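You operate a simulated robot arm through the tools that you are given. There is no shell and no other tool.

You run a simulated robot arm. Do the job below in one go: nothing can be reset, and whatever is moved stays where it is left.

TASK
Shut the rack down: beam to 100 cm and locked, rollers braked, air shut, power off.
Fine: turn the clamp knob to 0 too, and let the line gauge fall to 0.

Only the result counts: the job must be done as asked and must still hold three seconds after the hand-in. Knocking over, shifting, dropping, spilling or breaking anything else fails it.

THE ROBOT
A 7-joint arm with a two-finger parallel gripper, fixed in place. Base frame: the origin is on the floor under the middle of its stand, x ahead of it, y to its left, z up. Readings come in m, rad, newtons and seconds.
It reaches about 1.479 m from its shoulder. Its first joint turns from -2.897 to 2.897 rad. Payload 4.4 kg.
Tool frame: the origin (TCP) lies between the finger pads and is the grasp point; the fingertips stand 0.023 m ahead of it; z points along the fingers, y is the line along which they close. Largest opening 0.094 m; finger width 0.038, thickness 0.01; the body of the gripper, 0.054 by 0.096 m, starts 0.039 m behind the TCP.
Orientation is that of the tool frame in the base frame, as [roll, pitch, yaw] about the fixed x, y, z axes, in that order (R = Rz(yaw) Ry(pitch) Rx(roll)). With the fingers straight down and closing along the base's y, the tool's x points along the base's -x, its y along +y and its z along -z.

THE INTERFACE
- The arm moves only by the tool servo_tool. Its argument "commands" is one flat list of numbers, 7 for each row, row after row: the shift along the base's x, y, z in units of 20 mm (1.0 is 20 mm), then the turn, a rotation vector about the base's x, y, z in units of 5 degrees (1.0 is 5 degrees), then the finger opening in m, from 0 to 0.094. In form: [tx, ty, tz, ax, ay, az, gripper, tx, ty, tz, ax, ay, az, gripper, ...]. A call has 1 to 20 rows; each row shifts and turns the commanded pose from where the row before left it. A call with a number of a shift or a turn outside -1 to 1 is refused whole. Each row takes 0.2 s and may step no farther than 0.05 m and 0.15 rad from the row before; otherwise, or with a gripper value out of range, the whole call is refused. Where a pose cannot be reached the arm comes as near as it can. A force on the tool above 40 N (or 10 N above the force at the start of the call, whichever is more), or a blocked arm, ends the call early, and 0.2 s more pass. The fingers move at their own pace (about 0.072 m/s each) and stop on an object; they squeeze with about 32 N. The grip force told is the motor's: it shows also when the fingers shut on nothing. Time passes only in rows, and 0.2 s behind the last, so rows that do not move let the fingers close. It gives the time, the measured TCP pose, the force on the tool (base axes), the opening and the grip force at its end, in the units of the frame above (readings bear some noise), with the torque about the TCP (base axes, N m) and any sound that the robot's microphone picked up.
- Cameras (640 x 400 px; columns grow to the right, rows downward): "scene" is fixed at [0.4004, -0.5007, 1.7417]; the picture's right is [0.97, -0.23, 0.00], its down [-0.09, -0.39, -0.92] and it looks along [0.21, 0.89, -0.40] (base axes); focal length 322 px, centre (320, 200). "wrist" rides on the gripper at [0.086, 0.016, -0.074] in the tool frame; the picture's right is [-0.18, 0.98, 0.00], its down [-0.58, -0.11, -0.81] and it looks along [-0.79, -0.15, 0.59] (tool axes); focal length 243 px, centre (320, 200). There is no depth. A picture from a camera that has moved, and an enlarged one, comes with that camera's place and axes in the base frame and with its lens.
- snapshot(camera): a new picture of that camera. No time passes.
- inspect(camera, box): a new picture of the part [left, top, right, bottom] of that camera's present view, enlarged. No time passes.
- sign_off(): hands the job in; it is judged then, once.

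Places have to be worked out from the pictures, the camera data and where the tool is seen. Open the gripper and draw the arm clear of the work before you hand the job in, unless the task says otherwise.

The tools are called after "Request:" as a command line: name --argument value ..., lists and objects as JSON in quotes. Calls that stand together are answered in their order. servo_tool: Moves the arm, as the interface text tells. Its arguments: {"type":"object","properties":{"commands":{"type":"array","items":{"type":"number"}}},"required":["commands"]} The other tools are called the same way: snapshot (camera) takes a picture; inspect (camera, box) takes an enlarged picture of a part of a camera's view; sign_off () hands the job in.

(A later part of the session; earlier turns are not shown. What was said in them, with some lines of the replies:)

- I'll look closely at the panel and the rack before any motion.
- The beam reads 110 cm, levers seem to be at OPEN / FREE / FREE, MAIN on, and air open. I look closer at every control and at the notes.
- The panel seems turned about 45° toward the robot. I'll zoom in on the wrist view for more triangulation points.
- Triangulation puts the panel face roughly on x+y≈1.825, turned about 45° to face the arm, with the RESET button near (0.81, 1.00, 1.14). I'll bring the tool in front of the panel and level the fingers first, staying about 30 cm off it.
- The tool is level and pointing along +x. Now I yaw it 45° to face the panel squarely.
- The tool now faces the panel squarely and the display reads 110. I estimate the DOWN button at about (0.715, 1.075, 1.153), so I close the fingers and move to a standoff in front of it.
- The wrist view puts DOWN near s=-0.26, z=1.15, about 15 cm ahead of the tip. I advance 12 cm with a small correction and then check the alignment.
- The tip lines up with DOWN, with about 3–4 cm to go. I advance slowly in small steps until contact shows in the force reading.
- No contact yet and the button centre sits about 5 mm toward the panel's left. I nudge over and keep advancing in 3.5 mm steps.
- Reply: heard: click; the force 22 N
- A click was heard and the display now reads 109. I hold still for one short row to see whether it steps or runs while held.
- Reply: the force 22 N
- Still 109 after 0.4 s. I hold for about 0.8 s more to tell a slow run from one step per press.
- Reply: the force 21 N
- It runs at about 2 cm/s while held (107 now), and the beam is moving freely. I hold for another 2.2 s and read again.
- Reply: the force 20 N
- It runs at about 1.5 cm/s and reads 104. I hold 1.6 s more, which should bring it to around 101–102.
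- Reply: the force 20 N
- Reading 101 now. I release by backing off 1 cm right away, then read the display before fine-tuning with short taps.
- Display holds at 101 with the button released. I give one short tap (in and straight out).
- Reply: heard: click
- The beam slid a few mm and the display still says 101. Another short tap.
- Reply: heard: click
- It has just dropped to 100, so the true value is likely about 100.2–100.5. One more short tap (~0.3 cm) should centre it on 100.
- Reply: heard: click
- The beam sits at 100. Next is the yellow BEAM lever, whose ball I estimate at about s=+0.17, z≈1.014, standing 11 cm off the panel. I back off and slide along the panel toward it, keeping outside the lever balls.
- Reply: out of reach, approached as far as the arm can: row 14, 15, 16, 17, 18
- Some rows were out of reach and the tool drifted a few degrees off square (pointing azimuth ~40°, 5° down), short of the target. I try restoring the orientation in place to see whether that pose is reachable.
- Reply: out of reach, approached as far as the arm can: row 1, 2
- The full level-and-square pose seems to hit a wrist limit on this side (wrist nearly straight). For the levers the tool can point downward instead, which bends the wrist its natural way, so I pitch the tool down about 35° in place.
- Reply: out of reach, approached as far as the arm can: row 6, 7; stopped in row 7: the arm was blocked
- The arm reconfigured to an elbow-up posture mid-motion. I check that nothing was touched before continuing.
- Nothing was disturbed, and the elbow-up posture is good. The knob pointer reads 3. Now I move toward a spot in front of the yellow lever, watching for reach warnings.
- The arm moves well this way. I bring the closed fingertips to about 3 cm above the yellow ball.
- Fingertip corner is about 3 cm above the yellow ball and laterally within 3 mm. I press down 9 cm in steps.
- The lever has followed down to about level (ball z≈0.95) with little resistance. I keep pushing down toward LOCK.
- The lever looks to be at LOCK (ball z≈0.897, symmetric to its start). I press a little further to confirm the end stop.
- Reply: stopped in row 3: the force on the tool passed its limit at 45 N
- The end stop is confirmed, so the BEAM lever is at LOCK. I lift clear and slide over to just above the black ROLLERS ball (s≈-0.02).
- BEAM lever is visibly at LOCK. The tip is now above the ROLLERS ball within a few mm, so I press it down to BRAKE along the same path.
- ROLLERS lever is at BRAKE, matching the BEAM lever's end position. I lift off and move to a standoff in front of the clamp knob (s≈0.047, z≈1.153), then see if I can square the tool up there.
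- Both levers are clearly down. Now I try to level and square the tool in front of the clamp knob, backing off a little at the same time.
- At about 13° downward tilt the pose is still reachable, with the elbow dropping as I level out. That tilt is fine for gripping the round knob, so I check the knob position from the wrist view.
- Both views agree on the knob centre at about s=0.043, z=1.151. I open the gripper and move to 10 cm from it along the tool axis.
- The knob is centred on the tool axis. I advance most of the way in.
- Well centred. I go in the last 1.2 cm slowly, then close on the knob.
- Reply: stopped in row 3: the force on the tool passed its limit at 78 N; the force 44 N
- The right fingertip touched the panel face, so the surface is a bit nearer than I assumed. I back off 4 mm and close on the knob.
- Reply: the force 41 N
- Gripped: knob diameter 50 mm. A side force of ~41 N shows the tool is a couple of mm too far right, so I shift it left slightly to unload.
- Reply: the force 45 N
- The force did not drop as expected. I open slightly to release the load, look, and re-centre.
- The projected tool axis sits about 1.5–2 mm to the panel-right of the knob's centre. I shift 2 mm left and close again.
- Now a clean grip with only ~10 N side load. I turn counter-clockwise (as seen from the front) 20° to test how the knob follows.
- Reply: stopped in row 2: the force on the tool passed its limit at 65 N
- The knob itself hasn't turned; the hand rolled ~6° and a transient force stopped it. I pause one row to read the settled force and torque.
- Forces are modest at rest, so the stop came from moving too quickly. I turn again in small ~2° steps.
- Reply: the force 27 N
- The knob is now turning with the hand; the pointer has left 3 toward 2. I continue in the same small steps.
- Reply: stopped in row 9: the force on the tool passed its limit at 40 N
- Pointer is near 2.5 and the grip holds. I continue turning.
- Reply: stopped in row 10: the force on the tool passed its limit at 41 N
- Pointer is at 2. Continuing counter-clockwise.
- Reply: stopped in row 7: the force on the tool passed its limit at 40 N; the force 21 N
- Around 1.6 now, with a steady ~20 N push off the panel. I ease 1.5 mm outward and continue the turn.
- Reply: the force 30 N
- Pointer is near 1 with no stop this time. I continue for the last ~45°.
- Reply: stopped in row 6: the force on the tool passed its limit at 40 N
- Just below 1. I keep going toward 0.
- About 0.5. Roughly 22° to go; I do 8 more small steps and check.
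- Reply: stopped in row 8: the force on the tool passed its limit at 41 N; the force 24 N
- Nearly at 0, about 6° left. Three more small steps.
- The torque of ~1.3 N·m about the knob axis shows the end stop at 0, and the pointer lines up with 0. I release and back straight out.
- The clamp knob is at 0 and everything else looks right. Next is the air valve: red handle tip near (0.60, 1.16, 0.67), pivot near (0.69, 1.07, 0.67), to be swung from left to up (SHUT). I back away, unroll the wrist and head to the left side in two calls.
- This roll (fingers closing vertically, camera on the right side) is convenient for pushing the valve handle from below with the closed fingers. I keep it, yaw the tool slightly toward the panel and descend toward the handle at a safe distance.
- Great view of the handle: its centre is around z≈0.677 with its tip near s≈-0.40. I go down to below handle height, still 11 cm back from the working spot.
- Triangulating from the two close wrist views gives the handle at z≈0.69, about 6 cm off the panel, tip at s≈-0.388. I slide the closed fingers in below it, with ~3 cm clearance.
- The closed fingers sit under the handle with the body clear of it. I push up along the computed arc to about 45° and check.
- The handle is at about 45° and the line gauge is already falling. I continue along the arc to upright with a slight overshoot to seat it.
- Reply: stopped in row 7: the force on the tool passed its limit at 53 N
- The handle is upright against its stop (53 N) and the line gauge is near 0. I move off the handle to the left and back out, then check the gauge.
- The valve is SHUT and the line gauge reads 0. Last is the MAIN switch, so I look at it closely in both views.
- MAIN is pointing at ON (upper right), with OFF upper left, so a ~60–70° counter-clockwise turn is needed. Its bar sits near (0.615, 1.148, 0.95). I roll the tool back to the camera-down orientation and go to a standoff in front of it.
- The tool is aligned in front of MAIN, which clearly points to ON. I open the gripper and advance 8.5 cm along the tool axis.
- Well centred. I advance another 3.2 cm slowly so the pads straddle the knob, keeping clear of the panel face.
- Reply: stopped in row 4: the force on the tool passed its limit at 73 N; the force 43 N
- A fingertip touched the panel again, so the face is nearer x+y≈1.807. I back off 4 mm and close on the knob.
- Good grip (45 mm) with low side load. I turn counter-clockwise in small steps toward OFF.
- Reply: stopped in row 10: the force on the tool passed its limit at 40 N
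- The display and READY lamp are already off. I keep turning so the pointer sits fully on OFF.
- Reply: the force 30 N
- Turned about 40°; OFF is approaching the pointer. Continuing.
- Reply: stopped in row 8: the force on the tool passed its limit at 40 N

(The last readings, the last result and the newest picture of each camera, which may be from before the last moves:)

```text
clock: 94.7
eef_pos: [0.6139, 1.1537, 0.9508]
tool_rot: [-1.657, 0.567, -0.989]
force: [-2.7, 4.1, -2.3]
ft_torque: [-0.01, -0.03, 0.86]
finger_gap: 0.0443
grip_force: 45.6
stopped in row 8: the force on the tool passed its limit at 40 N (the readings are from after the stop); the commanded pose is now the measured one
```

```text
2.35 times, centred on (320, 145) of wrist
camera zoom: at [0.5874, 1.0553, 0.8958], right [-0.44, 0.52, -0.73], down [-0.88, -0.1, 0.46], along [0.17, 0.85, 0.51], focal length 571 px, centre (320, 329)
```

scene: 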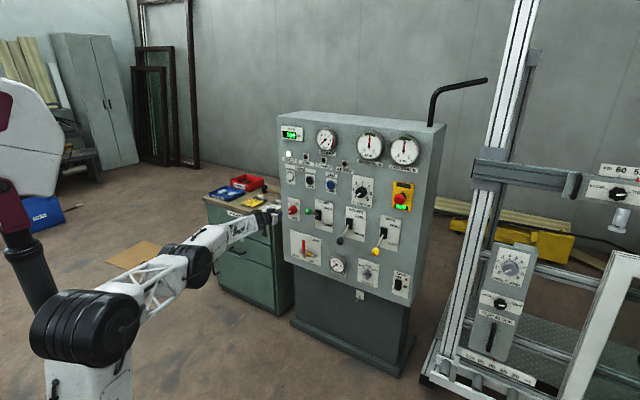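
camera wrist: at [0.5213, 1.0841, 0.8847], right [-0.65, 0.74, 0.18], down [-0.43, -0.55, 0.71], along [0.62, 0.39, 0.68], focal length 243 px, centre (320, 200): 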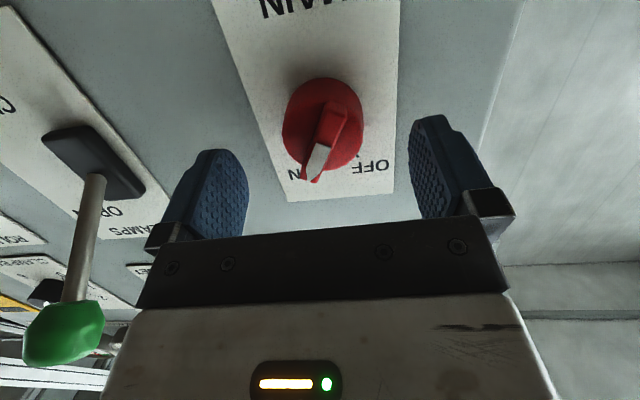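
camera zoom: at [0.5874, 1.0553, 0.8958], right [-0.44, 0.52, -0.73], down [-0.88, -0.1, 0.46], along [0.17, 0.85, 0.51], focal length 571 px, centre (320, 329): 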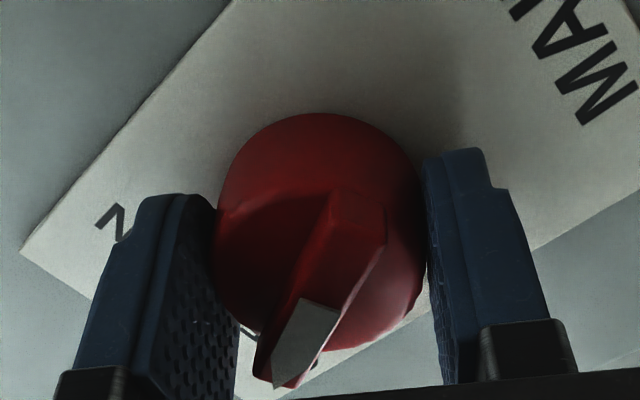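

The OFF label is now hidden behind the pointer. I turn a few more degrees to feel for the end stop.

Request:
servo_tool --commands '[0, 0, 0, -0.3, -0.3, 0, 0.02, 0, 0, 0, -0.3, -0.3, 0, 0.02, 0, 0, 0, -0.3, -0.3, 0, 0.02]'

Request:
inspect --camera "wrist" --box '[200, 60, 440, 230]'

Request:
inspect --camera "scene" --box '[260, 180, 340, 240]'

```text
clock: 95.5
eef_pos: [0.6139, 1.1538, 0.9492]
tool_rot: [-1.629, 0.456, -0.979]
force: [-16.6, -7.3, 0.5]
ft_torque: [0.22, 0.21, -0.07]
finger_gap: 0.0445
grip_force: 44.9
```

```text
2.35 times, centred on (320, 145) of wrist
camera zoom: at [0.5915, 1.0512, 0.9015], right [-0.38, 0.46, -0.8], down [-0.91, -0.07, 0.4], along [0.13, 0.88, 0.45], focal length 571 px, centre (320, 329)
```

zoom: 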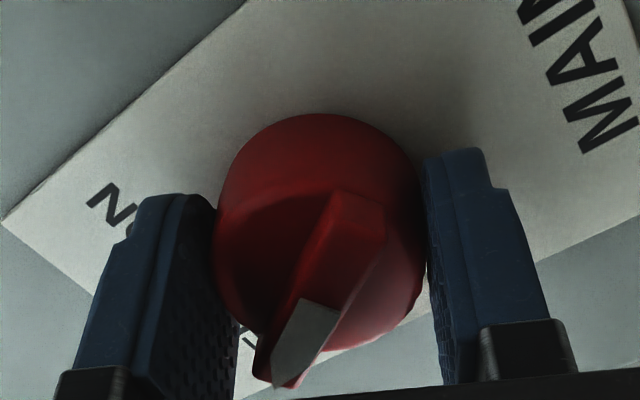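

```text
6.67 times, centred on (300, 210) of scene
camera zoom: at [0.4004, -0.5007, 1.7417], right [0.97, -0.23, 0.0], down [-0.09, -0.39, -0.92], along [0.21, 0.89, -0.4], focal length 2146 px, centre (453, 133)
```

zoom: 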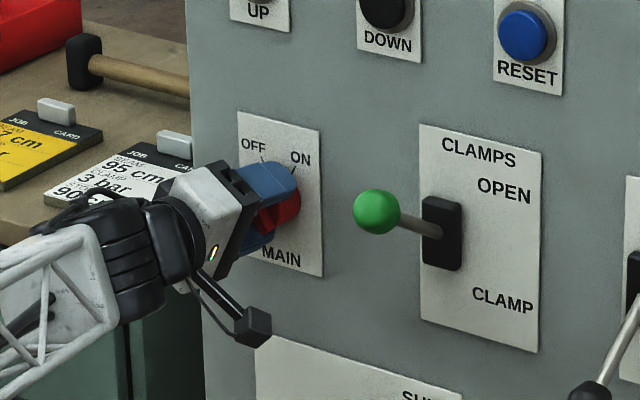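

Torque about the knob axis is just starting to rise. I turn about 6° more to seat it against the stop.

Request:
servo_tool --commands '[0, 0, 0, -0.3, -0.3, 0, 0.02, 0, 0, 0, -0.3, -0.3, 0, 0.02, 0, 0, 0, -0.3, -0.3, 0, 0.02]'

Request:
inspect --camera "wrist" --box '[200, 60, 440, 230]'

```text
clock: 96.3
eef_pos: [0.6141, 1.153, 0.9495]
tool_rot: [-1.608, 0.347, -0.972]
force: [-3.9, 6.0, -6.7]
ft_torque: [0.86, 0.93, 0.18]
finger_gap: 0.0451
grip_force: 45.3
```

```text
2.35 times, centred on (320, 145) of wrist
camera zoom: at [0.5953, 1.0474, 0.9079], right [-0.32, 0.4, -0.86], down [-0.94, -0.04, 0.33], along [0.09, 0.92, 0.39], focal length 571 px, centre (320, 329)
```

zoom: 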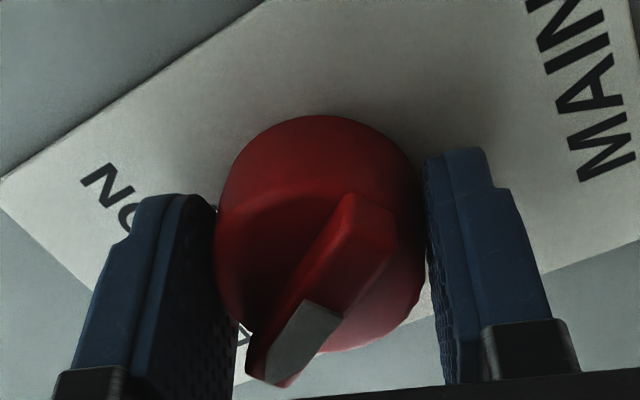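

Torque of ~1.3 N·m and a slight slip confirm the OFF end stop. I release the knob and back straight out.

Request:
servo_tool --commands '[0, 0, 0, 0, 0, 0, 0.08, 0, 0, 0, 0, 0, 0, 0.09, -0.5, -0.5, 0, 0, 0, 0, 0.09, -0.7, -0.7, 0, 0, 0, 0, 0.09, -0.8, -0.8, 0, 0, 0, 0, 0.09, -0.8, -0.8, 0, 0, 0, 0, 0.09, -0.8, -0.8, 0, 0, 0, 0, 0.09, -0.8, -0.8, 0, 0, 0, 0, 0.09, -0.8, -0.8, 0, 0, 0, 0, 0.09]'

Request:
snapshot --camera "wrist"

Request:
inspect --camera "scene" --box '[270, 110, 430, 210]'

Request:
inspect --camera "scene" --box '[270, 190, 430, 300]'

```text
clock: 96.6
eef_pos: [0.6151, 1.1514, 0.9569]
tool_rot: [-1.601, 0.349, -0.973]
force: [-30.0, -73.9, 21.3]
ft_torque: [-1.54, 0.78, 1.11]
finger_gap: 0.0658
grip_force: 0.1
stopped in row 1: the force on the tool passed its limit at 52 N (the readings are from after the stop); the commanded pose is now the measured one
```

```text
taken
camera wrist: at [0.5971, 1.0457, 0.9153], right [-0.31, 0.4, -0.86], down [-0.95, -0.04, 0.32], along [0.1, 0.91, 0.39], focal length 243 px, centre (320, 200)
```

wrist: 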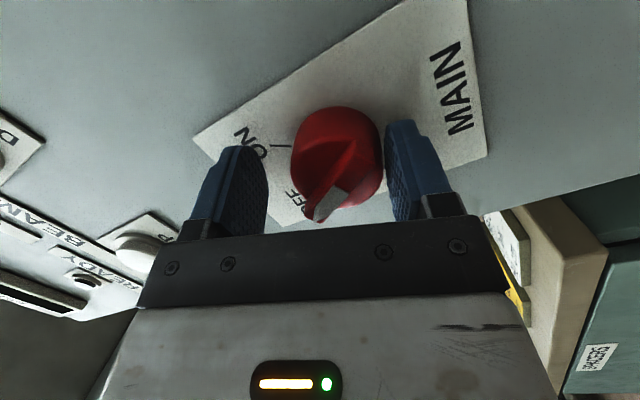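

```text
4.00 times, centred on (350, 160) of scene
camera zoom: at [0.4004, -0.5007, 1.7417], right [0.97, -0.23, 0.0], down [-0.09, -0.39, -0.92], along [0.21, 0.89, -0.4], focal length 1288 px, centre (200, 360)
```

zoom: 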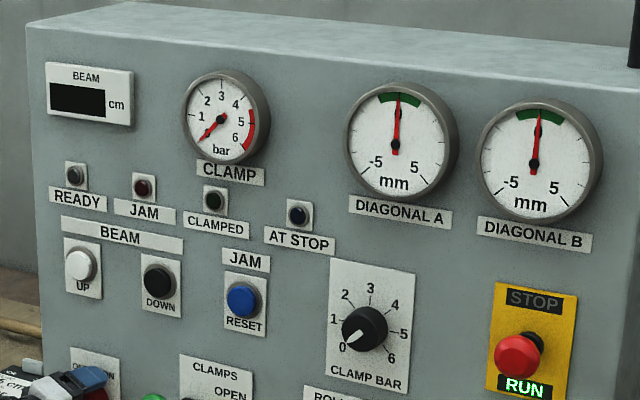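

```text
3.64 times, centred on (350, 245) of scene
camera zoom: at [0.4004, -0.5007, 1.7417], right [0.97, -0.23, 0.0], down [-0.09, -0.39, -0.92], along [0.21, 0.89, -0.4], focal length 1171 px, centre (211, 36)
```

zoom: 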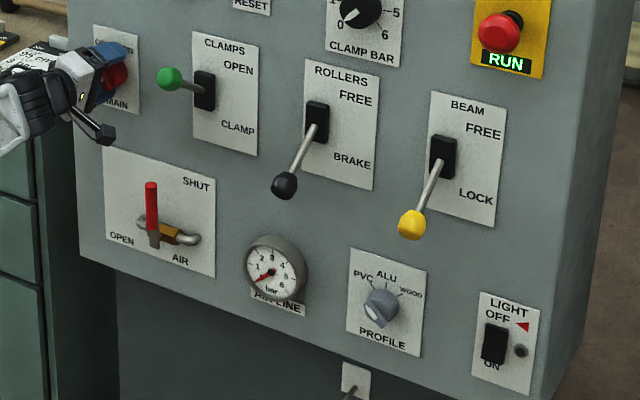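

The opening released some stored twist and bumped a force stop. I hold and open fully first, checking that the force settles.

Request:
servo_tool --commands '[0, 0, 0, 0, 0, 0, 0.09, 0, 0, 0, 0, 0, 0, 0.09]'

Request:
snapshot --camera "wrist"

```text
clock: 97.0
eef_pos: [0.6162, 1.1511, 0.9619]
tool_rot: [-1.596, 0.35, -0.976]
force: [-50.3, -107.9, 23.3]
ft_torque: [-2.64, 1.62, 1.9]
finger_gap: 0.0724
grip_force: 0.1
stopped in row 1: the force on the tool passed its limit at 112 N (the readings are from after the stop); the commanded pose is now the measured one
```

```text
taken
camera wrist: at [0.5975, 1.0449, 0.9181], right [-0.31, 0.41, -0.86], down [-0.95, -0.04, 0.32], along [0.1, 0.91, 0.4], focal length 243 px, centre (320, 200)
```

wrist: 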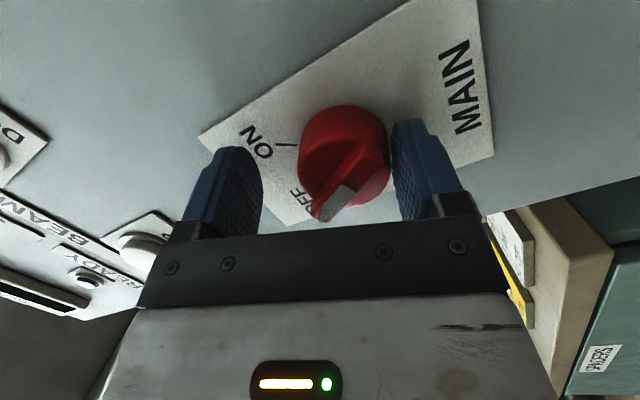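

Force rose further, so something is in contact: the lower fingertip seems jammed. I look at the whole arm before moving again.

Request:
snapshot --camera "scene"

Request:
inspect --camera "scene" --box '[200, 170, 340, 300]'

Request:
inspect --camera "wrist" --box '[200, 80, 480, 250]'

```text
taken
```

scene: 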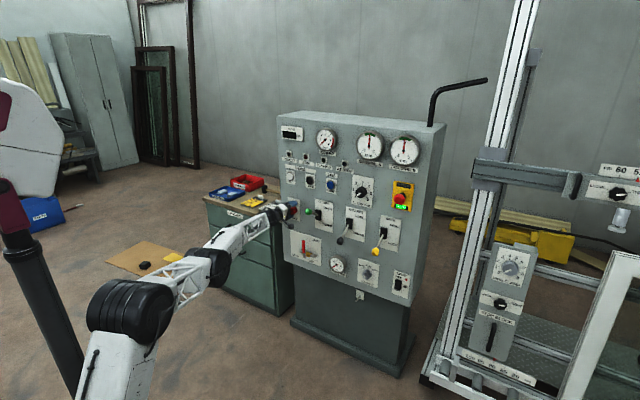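

```text
3.08 times, centred on (270, 235) of scene
camera zoom: at [0.4004, -0.5007, 1.7417], right [0.97, -0.23, 0.0], down [-0.09, -0.39, -0.92], along [0.21, 0.89, -0.4], focal length 990 px, centre (474, 92)
```

zoom: 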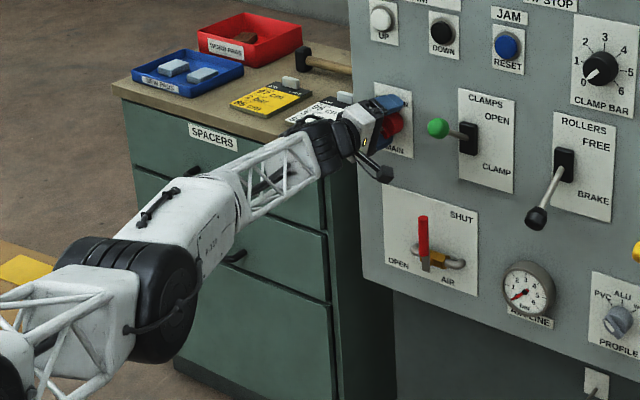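

```text
2.29 times, centred on (340, 165) of wrist
camera zoom: at [0.5975, 1.0449, 0.9181], right [-0.31, 0.41, -0.86], down [-0.95, -0.04, 0.32], along [0.1, 0.91, 0.4], focal length 555 px, centre (274, 280)
```

zoom: 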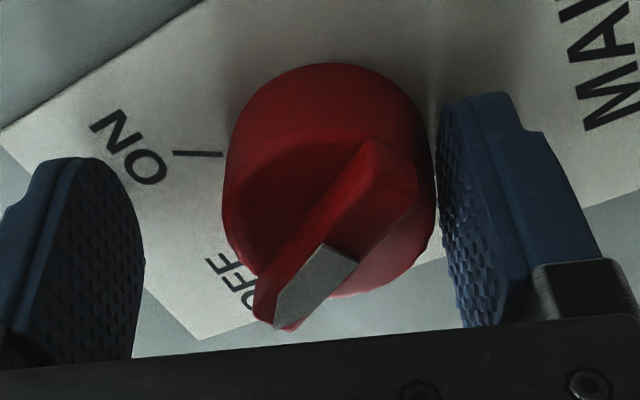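

The arm itself is clear of the cabinet; the lower fingertip is jammed on the panel face by friction as it opens. I hold the opening as it is and back straight out along the panel normal.

Request:
servo_tool --commands '[-0.2, -0.2, 0, 0, 0, 0, 0.072, -0.3, -0.3, 0, 0, 0, 0, 0.072, -0.4, -0.4, 0, 0, 0, 0, 0.08]'

Request:
snapshot --camera "wrist"

```text
clock: 97.8
eef_pos: [0.5976, 1.1335, 0.9576]
tool_rot: [-1.6, 0.349, -0.972]
force: [0.4, 0.7, -0.1]
ft_torque: [0.0, -0.01, 0.0]
finger_gap: 0.0799
grip_force: 0.1
```

```text
taken
camera wrist: at [0.579, 1.0278, 0.9149], right [-0.31, 0.4, -0.86], down [-0.95, -0.04, 0.32], along [0.1, 0.91, 0.39], focal length 243 px, centre (320, 200)
```

wrist: 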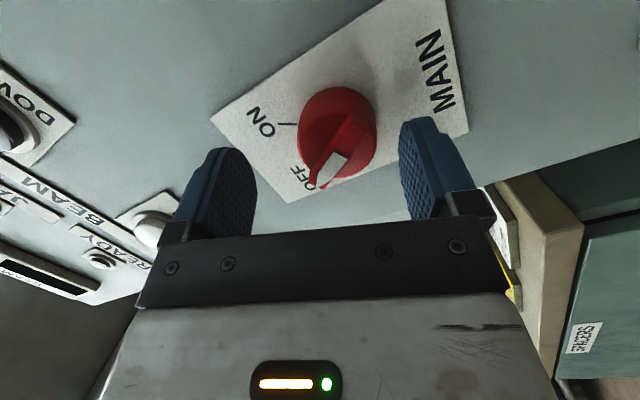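

Free of contact, and MAIN clearly points to OFF. I retreat further from the panel.

Request:
servo_tool --commands '[-0.7, -0.7, 0.1, 0, 0, 0, 0.09, -0.9, -0.9, 0.1, 0, 0, 0, 0.09, -0.9, -0.9, 0.1, 0, 0, 0, 0.09, -0.9, -0.9, 0.2, 0, 0, 0, 0.09, -0.9, -0.9, 0.3, 0, 0, 0, 0.09, -0.9, -0.9, 0.3, 0, 0, 0, 0.09, -0.9, -0.9, 0.3, 0, 0, 0, 0.09, -0.9, -0.9, 0.3, 0, 0, 0, 0.09, -0.9, -0.9, 0.3, 0, 0, 0, 0.09, -0.9, -0.9, 0.3, 0, 0, 0, 0.09]'

Request:
snapshot --camera "scene"

Request:
inspect --camera "scene" --box '[270, 110, 430, 210]'

Request:
inspect --camera "scene" --box '[270, 190, 430, 300]'

Request:
inspect --camera "scene" --box '[275, 190, 325, 230]'

Request:
inspect --camera "scene" --box '[460, 100, 540, 230]'

```text
clock: 100.0
eef_pos: [0.4242, 0.9574, 1.0005]
tool_rot: [-1.602, 0.349, -0.971]
force: [0.2, 0.2, 0.3]
ft_torque: [0.03, 0.01, 0.01]
finger_gap: 0.09
grip_force: 0.2
```

```text
taken
```

scene: 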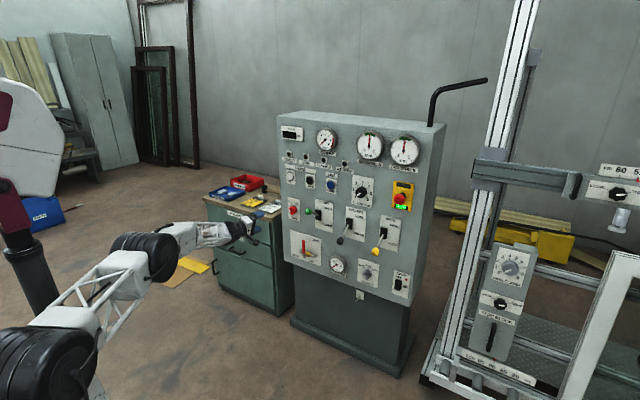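

```text
4.00 times, centred on (350, 160) of scene
camera zoom: at [0.4004, -0.5007, 1.7417], right [0.97, -0.23, 0.0], down [-0.09, -0.39, -0.92], along [0.21, 0.89, -0.4], focal length 1288 px, centre (200, 360)
```

zoom: 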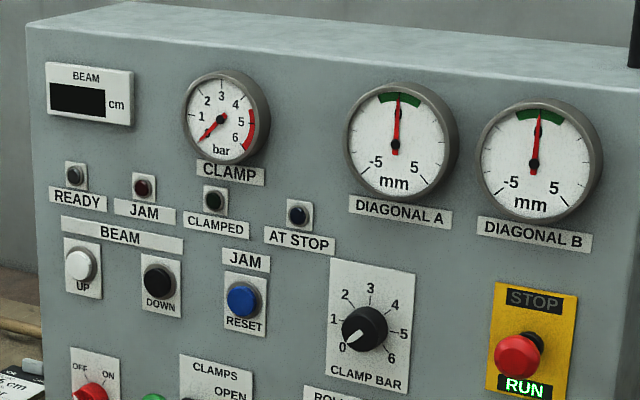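

```text
3.64 times, centred on (350, 245) of scene
camera zoom: at [0.4004, -0.5007, 1.7417], right [0.97, -0.23, 0.0], down [-0.09, -0.39, -0.92], along [0.21, 0.89, -0.4], focal length 1171 px, centre (211, 36)
```

zoom: 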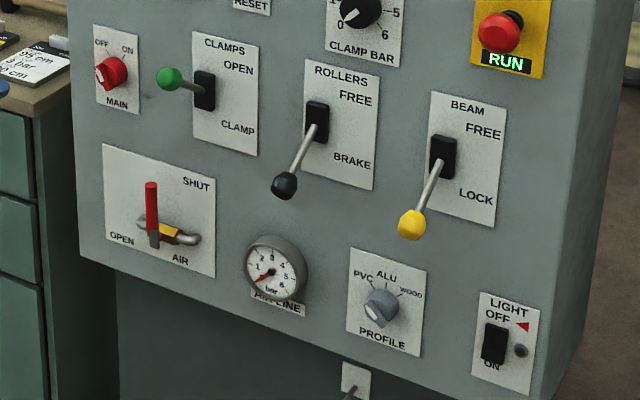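

```text
10.00 times, centred on (300, 210) of scene
camera zoom: at [0.4004, -0.5007, 1.7417], right [0.97, -0.23, 0.0], down [-0.09, -0.39, -0.92], along [0.21, 0.89, -0.4], focal length 3219 px, centre (520, 100)
```

zoom: 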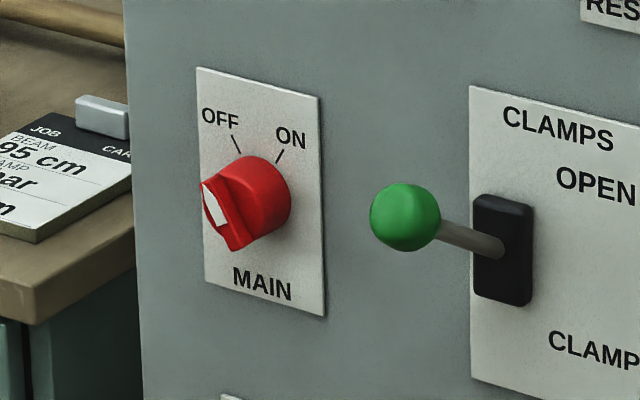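

```text
3.08 times, centred on (500, 165) of scene
camera zoom: at [0.4004, -0.5007, 1.7417], right [0.97, -0.23, 0.0], down [-0.09, -0.39, -0.92], along [0.21, 0.89, -0.4], focal length 990 px, centre (-234, 308)
```

zoom: 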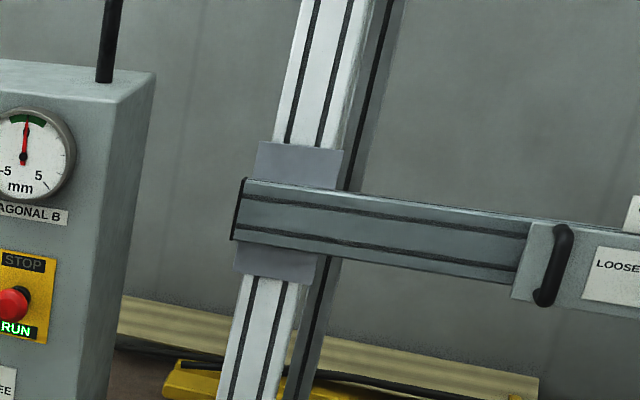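

All controls look right: MAIN at OFF, levers at BRAKE and LOCK, valve SHUT, line gauge 0, clamp knob 0, and the beam hasn't moved from 100. I draw the arm further clear.

Request:
servo_tool --commands '[-0.3, -0.8, 0.4, 0, 0, 0, 0.09, -0.3, -0.8, 0.4, 0, 0, 0, 0.09, -0.3, -0.8, 0.4, 0, 0, 0, 0.09, -0.3, -0.8, 0.4, 0, 0, 0, 0.09, -0.3, -0.8, 0.4, 0, 0, 0, 0.09, -0.3, -0.8, 0.4, 0, 0, 0, 0.09, -0.3, -0.8, 0.4, 0, 0, 0, 0.09, -0.3, -0.8, 0.4, 0, 0, 0, 0.09, 0, 0, 0, 0, 0, 0, 0.09, 0, 0, 0, 0, 0, 0, 0.09]'

Request:
snapshot --camera "scene"

Request:
inspect --camera "scene" --box '[200, 170, 440, 310]'

Request:
inspect --camera "scene" --box '[420, 130, 640, 400]'

```text
clock: 102.2
eef_pos: [0.3735, 0.8287, 1.0662]
tool_rot: [-1.601, 0.35, -0.971]
force: [0.1, 0.3, -0.2]
ft_torque: [-0.01, -0.02, 0.0]
finger_gap: 0.09
grip_force: 0.0
```

```text
taken
```

scene: 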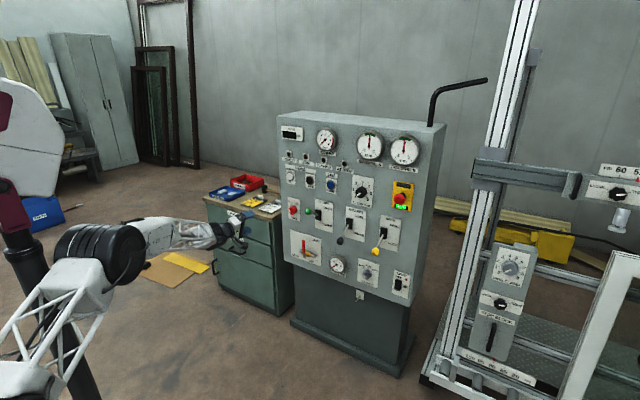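

```text
2.67 times, centred on (320, 240) of scene
camera zoom: at [0.4004, -0.5007, 1.7417], right [0.97, -0.23, 0.0], down [-0.09, -0.39, -0.92], along [0.21, 0.89, -0.4], focal length 858 px, centre (320, 93)
```

zoom: 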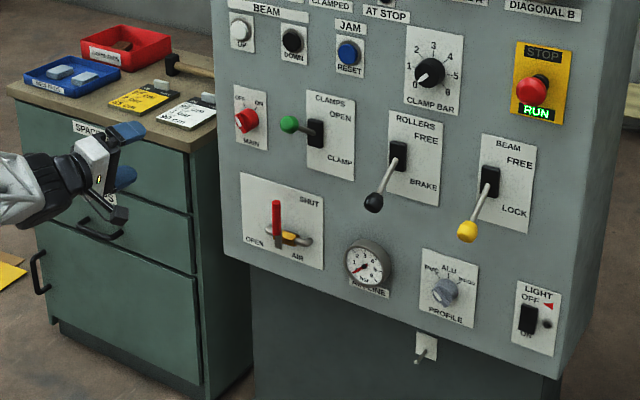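

```text
1.48 times, centred on (530, 265) of scene
camera zoom: at [0.4004, -0.5007, 1.7417], right [0.97, -0.23, 0.0], down [-0.09, -0.39, -0.92], along [0.21, 0.89, -0.4], focal length 477 px, centre (9, 104)
```

zoom: 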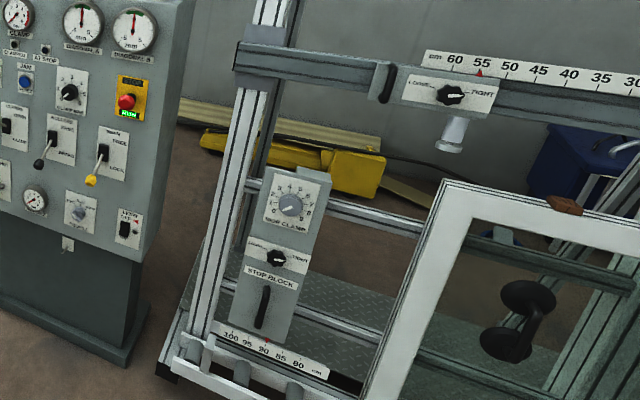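

The arm is clear with the gripper open. The final state is beam at 100 and locked, rollers braked, air shut with the line gauge at 0, clamp knob at 0 and power off, with nothing else moved. I hand the job in.

Request:
sign_off

```text
The job is handed in.
```

The rack is shut down and I've handed the job in. I checked each item in the camera views before signing off.

| Item | State |
|---|---|
| Beam | Read 100 cm, and hasn't moved in the pictures since; lever at LOCK |
| Rollers | Lever at BRAKE |
| Clamp knob | At 0, against its end stop |
| Air | Valve handle at SHUT; line gauge reads 0 |
| Power | MAIN at OFF, against its end stop; display and READY lamp are dark |

- **Beam height:** the display only shows whole centimetres. I gave the DOWN button one more short tap after it first showed 100, so the true height should be within a few millimetres of 100.
- **Panel contact:** the fingertips pressed on the panel face a few times around the clamp and MAIN knobs. The hardest was about 120 N, while I was letting go of MAIN. I saw nothing shifted or broken there.
- **RUN sign:** it still lights up with the power off. I didn't touch the STOP button.

The gripper is open and the arm is drawn back from the panel.
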